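You operate a simulated robot arm through the tools that you are given. There is no shell and no other tool. Be economical: measure what you need, move in short steps, check, and stop when the job is done.

Carry out the task below with a simulated robot arm. There is one attempt and no reset: what you move stays moved.

## Task
Turn the depth knob to 6 mm.

It is judged by the outcome, as a careful person would: the job done as asked, and still so three seconds after it is handed in. It fails if anything else is knocked over, pushed out of place, dropped, spilled or broken.

## Robot
A 7-joint arm with a two-finger parallel gripper, fixed in place. Base frame: the origin is at the foot of the arm, x ahead of it, y to its left, z up. Lengths are in mm, angles in degrees, forces in N, time in s.
Its first joint turns from -66.0 to 66.0 degrees. Payload 2.4 kg.
The tool frame sits at the grasp point between the pads (the TCP): z along the fingers, y along the line on which they close. The tips reach 30 mm beyond it. Largest opening 94 mm; finger width 28, thickness 10; the body of the gripper, 50 by 96 mm, starts 55 mm behind the TCP.
Orientation is told as [roll, pitch, yaw] about the base's x, y, z axes, in that order, counted from this pose: with the fingers straight down and closing along the base's y, the tool's x points along the base's -x, its y along +y and its z along -z.

## Interface
- The arm moves only by the tool servo_tool. Its argument "moves" is a list of rows, each an object (a shift or turn left out is 0, a gripper value left out holds the last) with "rot": the turn, a rotation vector about the tool's x, y, z in degrees, a list of three; "xyz": the shift along the tool's x, y, z in mm, a list of three; "grip": the opening, from 0 (shut) to 1 (fully open). In form: [{"rot": [rx, ry, rz], "xyz": [dx, dy, dz], "grip": grip}, ...]. A call has 1 to 8 rows; each row is the pose to reach, as a shift and turn from the pose commanded when the call began, along the tool's axes at that moment. A row lasts 0.2 s, in which the tool goes at most 50 mm and 8.6 degrees; a call with a longer step from one row to the next is refused whole, and so is a gripper value outside its range. A pose out of reach is approached as far as the arm can. The call stops where the force on the tool passes 40 N (or 10 N more than at its start, if that is more) or the arm is blocked; 0.2 s more then pass. Each finger travels about 153 mm/s and halts on what it meets, pressing with about 29 N; the grip force reading is that of the motor and also rises with nothing between the fingers. The clock runs only during rows and for 0.2 s after the last one: add rows that repeat a pose to give the fingers time. It gives the time, the measured TCP pose, the force on the tool (base axes), the opening and the grip force at its end, in the units of the frame above (readings bear some noise), and new pictures: "show" is both (left out), scene, wrist or none.
- Cameras (640 x 400 px; columns grow to the right, rows downward): "scene" is fixed at [41.1, 464, 1489.1]; the picture's right is [-0.87, -0.49, 0.00], its down [-0.12, 0.21, -0.97] and it looks along [0.48, -0.85, -0.24] (base axes); focal length 374 px, centre (320, 200). "wrist" rides on the gripper at [-37, 0, -58] in the tool frame; the picture's right is [0.00, -1.00, 0.00], its down [0.97, 0.00, -0.24] and it looks along [0.24, 0.00, 0.97] (tool axes); focal length 218 px, centre (320, 200).
- measure_at(camera, pixels): for up to 12 pixels [column, row] of the newest picture of that camera ("zoom" is the newest enlarged one), the place [x, y, z] in the base frame of the surface seen there, good to about 2 mm, but the place of the scene camera against the robot may be out by one fixed shift of up to 25 mm in any direction. No time passes.
- close_up(camera, box): a new picture of the part [left, top, right, bottom] of that camera's present view, enlarged. No time passes.
- finish_job(): hands the job in; it is judged then, once.

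Work in short steps. Measure before you move; look again where a grasp or a placing could have gone wrong, and mend it. You have 60 turns and 120 pictures in all, those below and enlarged ones among them. Open the gripper and draw the arm clear of the work before you hand the job in, unless the task says otherwise; then end with one line.

The tools are called after "Call:" by a JSON object that holds its "op" and its "data". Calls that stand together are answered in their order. servo_tool: Moves the arm, as the interface text tells. Its arguments: {"type":"object","properties":{"moves":{"type":"array","items":{"type":"object","properties":{"rot":{"type":"array","items":{"type":"number"}},"xyz":{"type":"array","items":{"type":"number"}},"grip":{"type":"number"}}}},"show":{"type":"string","enum":["both","scene","wrist","none"]}},"required":["moves"]} The other tools are called the same way: measure_at (camera, pixels) gives the place of the surface under pixels of a picture; close_up (camera, box) takes an enlarged picture of a part of a camera's view; finish_job () hands the job in.

At the start:

```text
t: 0.0
tool_pos: [287.6, -295.5, 1283.9]
orientation: [0.1, -0.1, 0.0]
ft_force: [-0.5, 0.6, 0.0]
opening: 93.9
finger_force: 0.1
```

scene: 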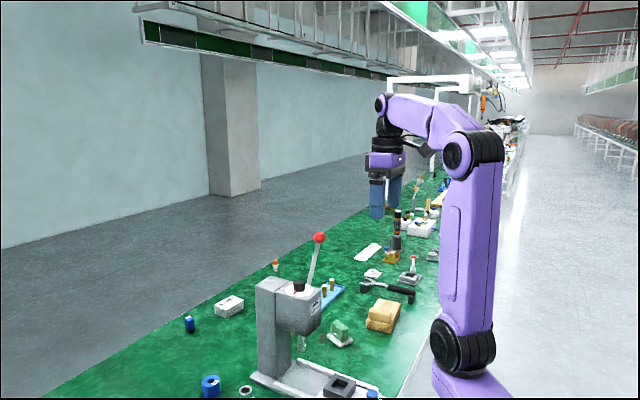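
wrist: 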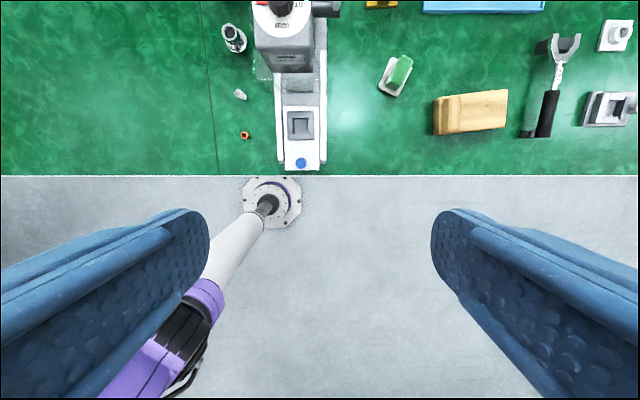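

The wrist view shows a press near (285,30) with a knob and dial on top; I enlarge it in both cameras.

Call:
{"op": "close_up", "data": {"camera": "wrist", "box": [220, 0, 350, 80]}}

Call:
{"op": "close_up", "data": {"camera": "scene", "box": [230, 220, 390, 400]}}

Call:
{"op": "measure_at", "data": {"camera": "wrist", "pixels": [[281, 6], [262, 18], [300, 18], [290, 55], [300, 125], [301, 163], [325, 8]]}}

Call:
{"op": "measure_at", "data": {"camera": "scene", "pixels": [[299, 285], [299, 291], [320, 237], [311, 285], [340, 385]]}}

```text
4.92 times, centred on (285, 40) of wrist
```

zoom: 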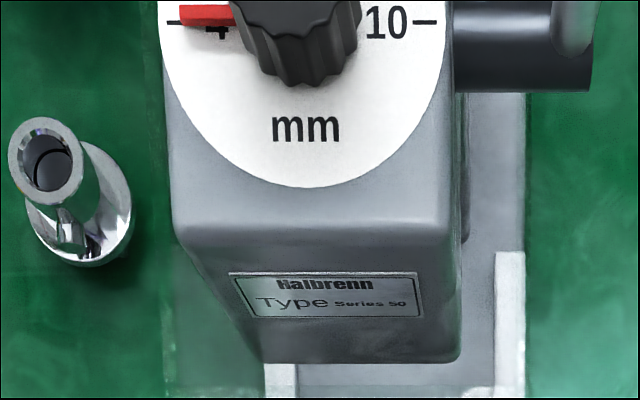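

```text
2.22 times, centred on (310, 310) of scene
```

zoom: 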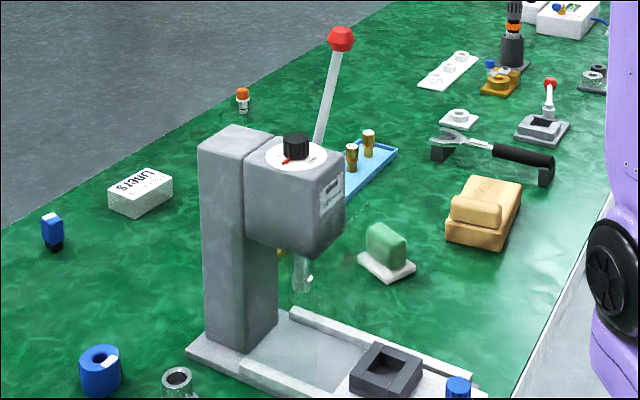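

```text
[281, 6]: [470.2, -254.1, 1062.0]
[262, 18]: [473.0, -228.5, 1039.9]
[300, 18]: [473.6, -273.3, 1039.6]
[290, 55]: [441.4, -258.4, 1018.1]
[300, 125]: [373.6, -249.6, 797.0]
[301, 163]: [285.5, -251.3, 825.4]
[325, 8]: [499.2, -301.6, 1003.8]
```

```text
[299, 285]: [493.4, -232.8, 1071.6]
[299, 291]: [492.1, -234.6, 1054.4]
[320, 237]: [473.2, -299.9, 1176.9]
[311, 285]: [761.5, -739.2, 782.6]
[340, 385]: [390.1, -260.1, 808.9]
```

The dial is around x≈480, y≈-254, z≈1040, the knob top near 1062, and the lever ball reaches about z 1177, to the right of the press. I move over the dial, staying high, to read it from above.

Call:
{"op": "servo_tool", "data": {"moves": [{"xyz": [-30, 8, 0]}, {"xyz": [-65, 16, 0]}, {"xyz": [-100, 24, 0]}, {"xyz": [-130, 32, 0]}, {"xyz": [-150, 41, 0]}, {"xyz": [-150, 41, 0]}]}}

```text
t: 1.4
tool_pos: [437.4, -254.4, 1283.5]
orientation: [0.1, 0.0, -0.1]
ft_force: [0.0, -0.3, -0.8]
opening: 94.2
finger_force: 0.0
```

scene: 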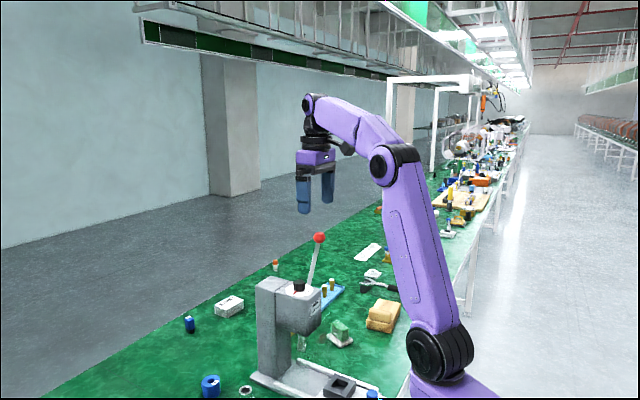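
wrist: 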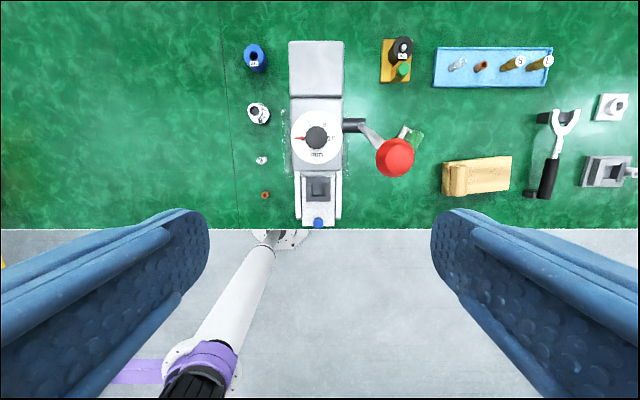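

Call:
{"op": "close_up", "data": {"camera": "wrist", "box": [276, 105, 372, 165]}}

Call:
{"op": "measure_at", "data": {"camera": "wrist", "pixels": [[316, 138], [298, 138], [335, 150], [316, 160], [316, 114], [394, 157], [316, 70], [320, 190], [352, 125], [373, 140]]}}

```text
6.67 times, centred on (324, 135) of wrist
```

zoom: 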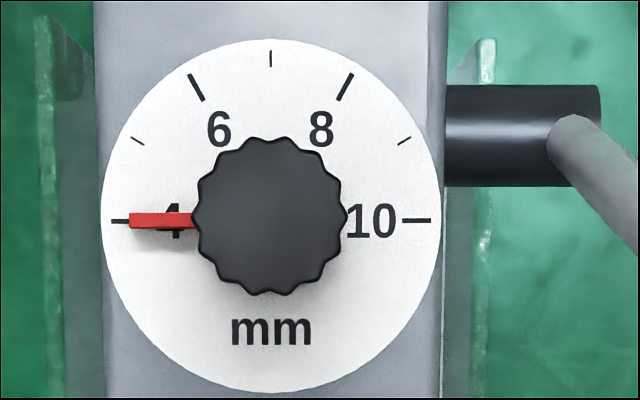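

```text
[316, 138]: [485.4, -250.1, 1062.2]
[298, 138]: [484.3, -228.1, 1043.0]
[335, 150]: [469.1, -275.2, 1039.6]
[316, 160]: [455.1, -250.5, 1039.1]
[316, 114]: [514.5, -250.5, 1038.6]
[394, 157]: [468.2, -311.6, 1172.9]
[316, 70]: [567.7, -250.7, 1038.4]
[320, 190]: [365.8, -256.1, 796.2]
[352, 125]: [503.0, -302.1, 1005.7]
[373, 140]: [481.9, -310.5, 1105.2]
```

The pointer stands at 4 and must go 60° clockwise (seen from above) to 6. The knob centre is about (485,-250), its top at 1062, diameter about 29. The lever ball near (468,-316,1161) means the gripper should stay between yaw ≈95 and 35, so I turn to yaw 95 while high.

Call:
{"op": "servo_tool", "data": {"moves": [{"xyz": [-10, 1, 0], "rot": [0, 0, -8]}, {"xyz": [-20, 2, 0], "rot": [0, 0, -16]}, {"xyz": [-30, 3, 0], "rot": [0, 0, -24]}, {"xyz": [-40, 4, 0], "rot": [0, 0, -32]}, {"xyz": [-48, 4.4, 0], "rot": [0, 0, -40]}, {"xyz": [-48, 4.4, 0], "rot": [0, 0, -48]}, {"xyz": [-48, 4.4, 0], "rot": [0, 0, -56]}, {"xyz": [-48, 4.4, 0], "rot": [0, 0, -64]}], "show": "none"}}

Call:
{"op": "servo_tool", "data": {"moves": [{"rot": [0, 0, -8]}, {"rot": [0, 0, -16]}, {"rot": [0, 0, -24]}, {"rot": [0, 0, -31]}, {"rot": [0, 0, -31], "grip": 0.55}, {"rot": [0, 0, -31]}, {"rot": [0, 0, -31]}]}}

```text
t: 3.2
tool_pos: [485.3, -248.7, 1284.9]
orientation: [0.0, 0.1, 64.1]
ft_force: [0.2, -0.3, 0.5]
opening: 93.9
finger_force: 0.0
```

```text
t: 4.8
tool_pos: [485.7, -249.1, 1284.3]
orientation: [0.1, 0.1, 95.0]
ft_force: [0.6, 0.0, 0.3]
opening: 51.7
finger_force: 0.1
```

scene: 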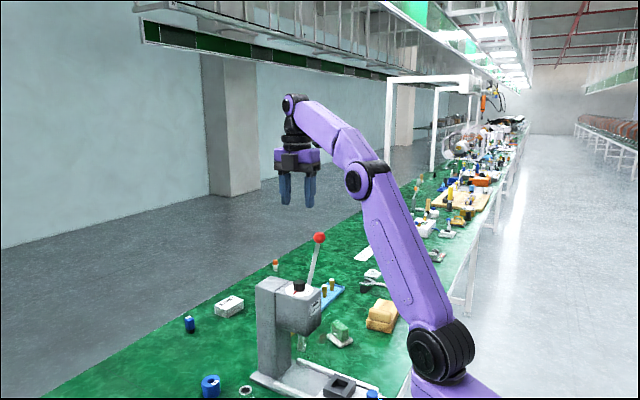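
wrist: 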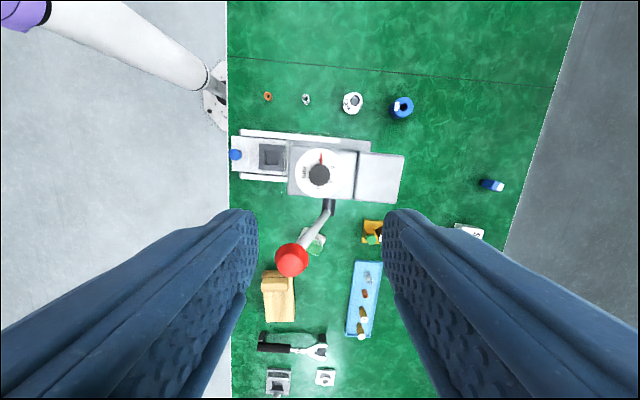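

The knob sits at (320,175), centred between the fingers. I recheck the knob and ball before going down.

Call:
{"op": "measure_at", "data": {"camera": "wrist", "pixels": [[320, 175], [311, 175], [328, 175], [320, 167], [320, 183], [321, 158], [291, 260], [291, 244]]}}

Call:
{"op": "servo_tool", "data": {"moves": [{"xyz": [0, 0, 40]}, {"xyz": [0, 0, 80]}, {"xyz": [0, 0, 120]}, {"xyz": [0, 0, 145]}, {"xyz": [0, 0, 145]}]}}

```text
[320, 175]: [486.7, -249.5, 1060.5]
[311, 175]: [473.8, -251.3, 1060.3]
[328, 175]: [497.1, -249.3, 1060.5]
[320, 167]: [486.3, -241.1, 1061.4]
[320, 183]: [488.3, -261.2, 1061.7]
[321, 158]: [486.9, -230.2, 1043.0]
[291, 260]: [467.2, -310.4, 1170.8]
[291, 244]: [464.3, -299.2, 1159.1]
```

```text
t: 6.0
tool_pos: [485.2, -249.6, 1139.7]
orientation: [0.0, 0.0, 95.0]
ft_force: [-0.2, 0.4, 0.2]
opening: 51.7
finger_force: 0.0
```

scene: 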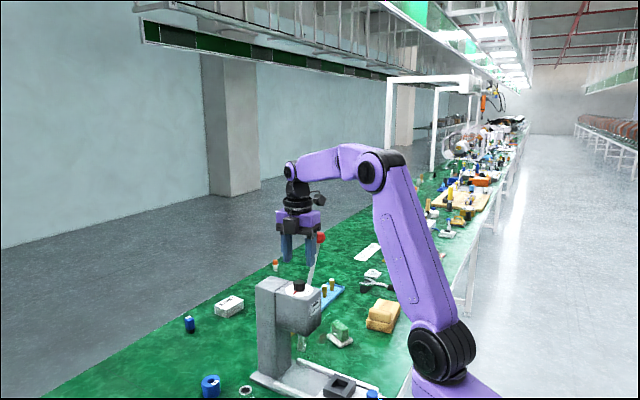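
wrist: 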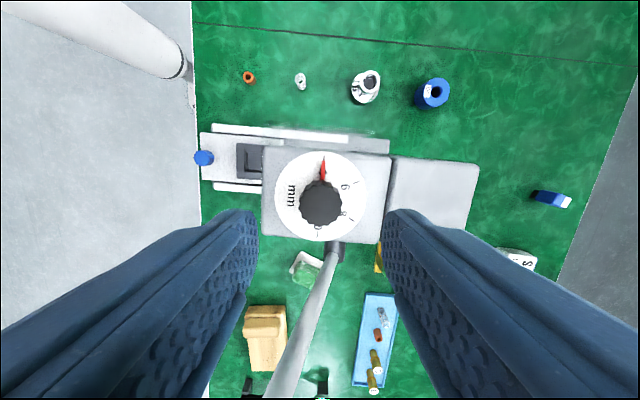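

Clear so far. I go down 61 mm so the tips (z≈1049) lie beside the knob but above the pointer (z≈1043).

Call:
{"op": "servo_tool", "data": {"moves": [{"xyz": [0, 0, 25]}, {"xyz": [0, 0, 45]}, {"xyz": [0, 0, 61]}, {"xyz": [0, 0, 61]}]}}

```text
t: 7.0
tool_pos: [484.7, -249.6, 1077.5]
orientation: [-0.1, 0.0, 94.9]
ft_force: [-0.2, 0.7, 0.8]
opening: 51.8
finger_force: 0.0
```

scene: 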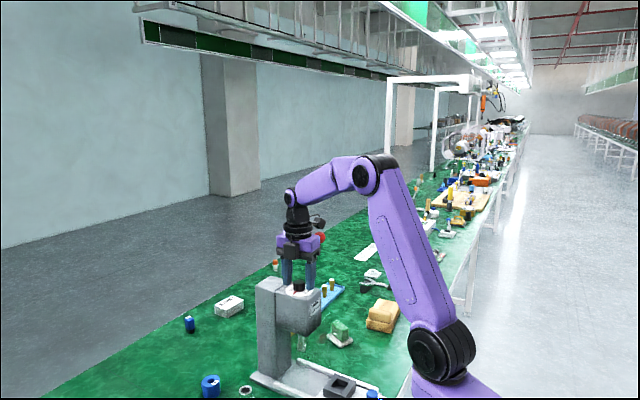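
wrist: 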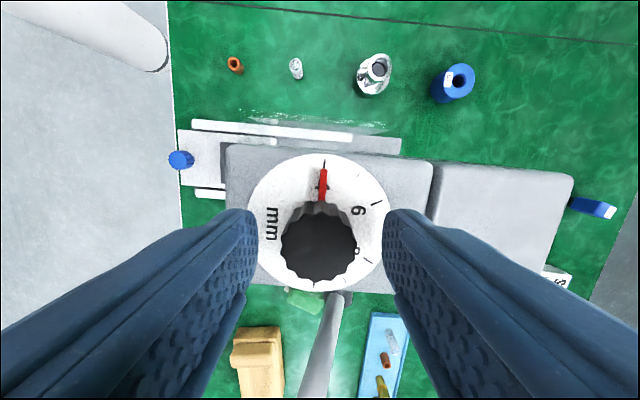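

The fingers straddle the knob evenly (knob at 319, pads at 258 and 383). I close on it.

Call:
{"op": "servo_tool", "data": {"moves": [{"grip": 0.4}, {"grip": 0.2}, {"grip": 0.2}, {"grip": 0.2}], "show": "wrist"}}

```text
t: 8.0
tool_pos: [486.2, -250.5, 1077.4]
orientation: [0.1, 0.0, 94.9]
ft_force: [-7.2, 0.8, -2.9]
opening: 29.5
finger_force: 44.9
```

wrist: 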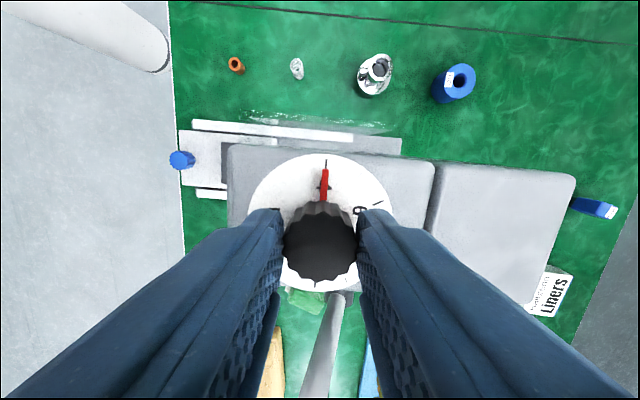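

Gripped at 29.5 mm with a small side force. I turn clockwise 24° (tool +z) with a 1 mm centring shift and check.

Call:
{"op": "servo_tool", "data": {"moves": [{"xyz": [0, -0.7, 0], "rot": [0, 0, 4]}, {"xyz": [0, -0.7, 0], "rot": [0, 0, 9]}, {"xyz": [0, -0.7, 0], "rot": [0, 0, 14]}, {"xyz": [0, -0.7, 0], "rot": [0, 0, 19]}, {"xyz": [0, -0.7, 0], "rot": [0, 0, 24]}, {"xyz": [0, -0.7, 0], "rot": [0, 0, 24]}]}}

```text
t: 9.4
tool_pos: [485.0, -250.6, 1077.7]
orientation: [0.1, 0.0, 70.8]
ft_force: [-15.7, 0.9, 1.5]
opening: 29.2
finger_force: 45.5
```

scene: 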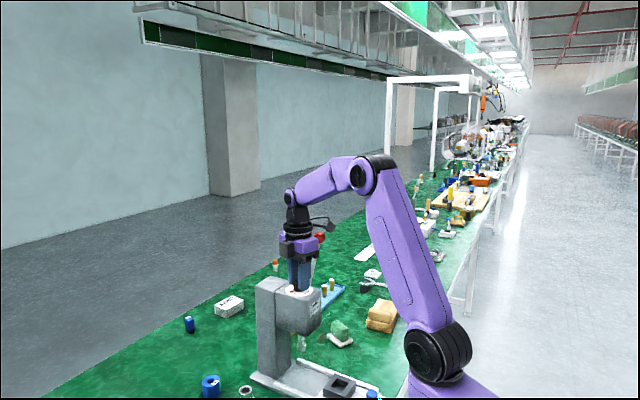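
wrist: 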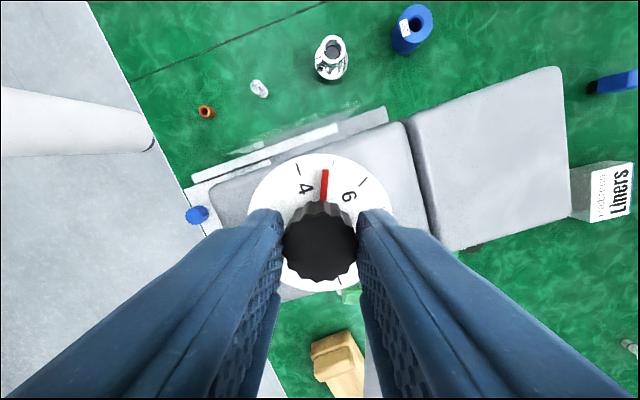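

The knob follows (pointer is between 4 and 6). The side force grew to -15.7 N in x, so I shift back 1.5 mm towards -x and turn another 30°.

Call:
{"op": "servo_tool", "data": {"moves": [{"xyz": [0.5, 1.4, 0], "rot": [0, 0, 3]}, {"xyz": [0.5, 1.4, 0], "rot": [0, 0, 8]}, {"xyz": [0.5, 1.4, 0], "rot": [0, 0, 13]}, {"xyz": [0.5, 1.4, 0], "rot": [0, 0, 18]}, {"xyz": [0.5, 1.4, 0], "rot": [0, 0, 24]}, {"xyz": [0.5, 1.4, 0], "rot": [0, 0, 30]}, {"xyz": [0.5, 1.4, 0], "rot": [0, 0, 30]}], "show": "wrist"}}

Call:
{"op": "close_up", "data": {"camera": "wrist", "box": [240, 140, 400, 240]}}

```text
t: 11.0
tool_pos: [485.3, -250.5, 1078.0]
orientation: [-0.1, -0.1, 41.0]
ft_force: [5.8, -3.7, -2.3]
opening: 29.5
finger_force: 44.7
```

wrist: 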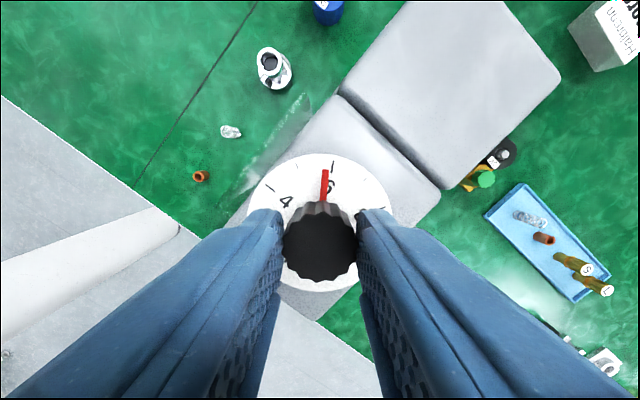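

```text
4.00 times, centred on (320, 190) of wrist
```

zoom: 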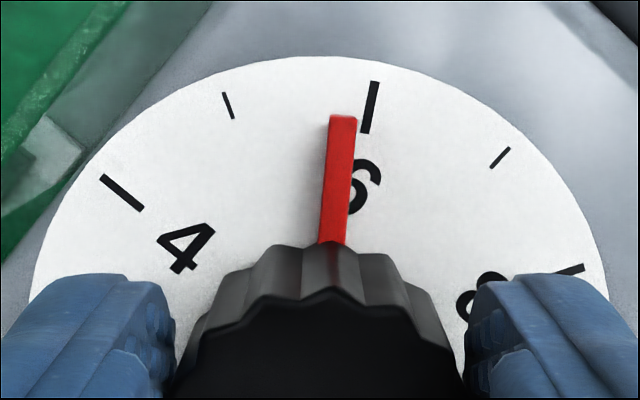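

About 6° remain to the 6 mark; I turn 6° more.

Call:
{"op": "servo_tool", "data": {"moves": [{"rot": [0, 0, 3]}, {"rot": [0, 0, 6]}, {"rot": [0, 0, 6]}, {"rot": [0, 0, 6]}], "show": "wrist"}}

Call:
{"op": "close_up", "data": {"camera": "wrist", "box": [240, 140, 400, 240]}}

```text
t: 12.0
tool_pos: [485.2, -250.2, 1078.7]
orientation: [-0.1, -0.1, 35.0]
ft_force: [8.1, -6.4, -0.5]
opening: 29.4
finger_force: 44.4
```

wrist: 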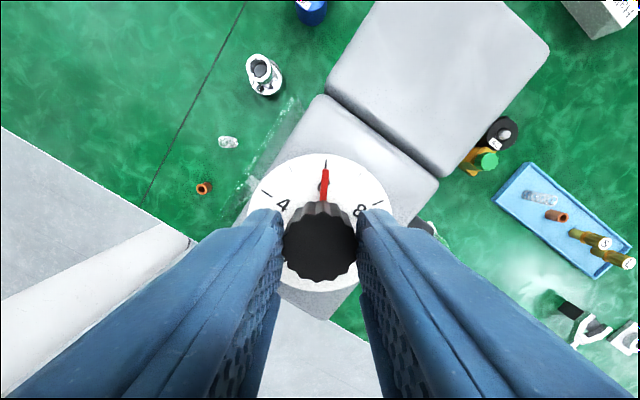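

```text
4.00 times, centred on (320, 190) of wrist
```

zoom: 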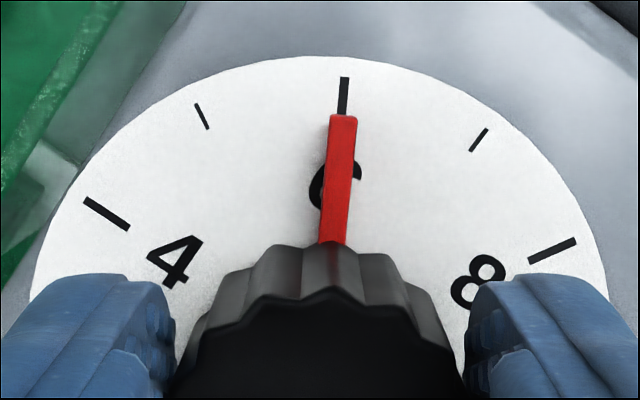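

The pointer lines up with the 6 mark. I open slightly and check before lifting.

Call:
{"op": "servo_tool", "data": {"moves": [{"grip": 0.4}, {"grip": 0.5}, {"grip": 0.5}], "show": "wrist"}}

Call:
{"op": "servo_tool", "data": {"moves": [{"xyz": [0, 0, -30]}, {"xyz": [0, 0, -70]}, {"xyz": [0, 0, -110]}, {"xyz": [0, 0, -150]}, {"xyz": [0, 0, -190]}, {"xyz": [0, 0, -190]}]}}

Call:
{"op": "close_up", "data": {"camera": "wrist", "box": [272, 145, 368, 205]}}

```text
t: 12.8
tool_pos: [483.8, -250.3, 1078.5]
orientation: [-0.1, 0.1, 35.1]
ft_force: [-0.2, 0.8, 1.2]
opening: 47.0
finger_force: 0.1
```

wrist: 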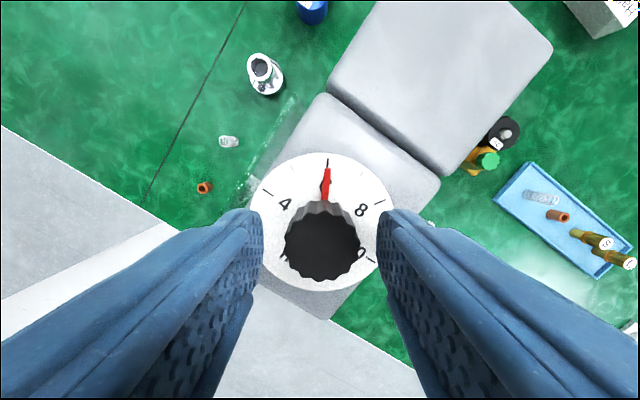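

```text
t: 14.2
tool_pos: [484.7, -249.7, 1267.6]
orientation: [0.1, 0.1, 34.9]
ft_force: [-0.5, 0.0, -1.1]
opening: 46.8
finger_force: 0.0
```

scene: 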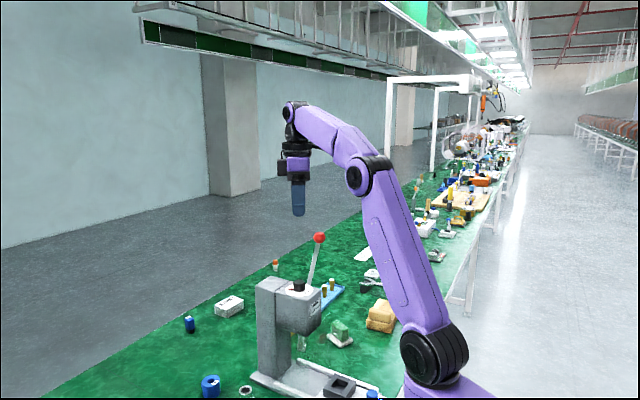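
wrist: 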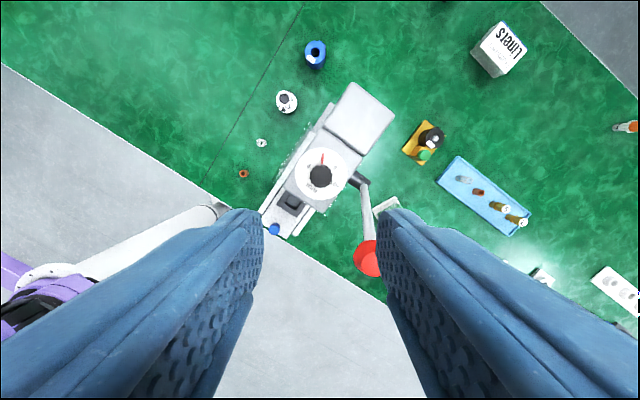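

```text
6.67 times, centred on (320, 175) of wrist
```

zoom: 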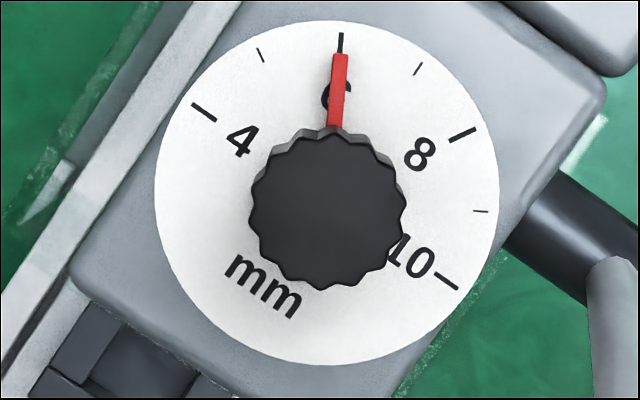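

The pointer points straight at the 6 mark, the lever and other items are where they were, and the gripper is open and well above the press. I hand the job in.

Call:
{"op": "finish_job", "data": {}}

```text
The job is handed in.
```

The depth knob is turned from 4 mm to 6 mm, with the pointer lined up on the 6 mark and nothing else visibly moved.
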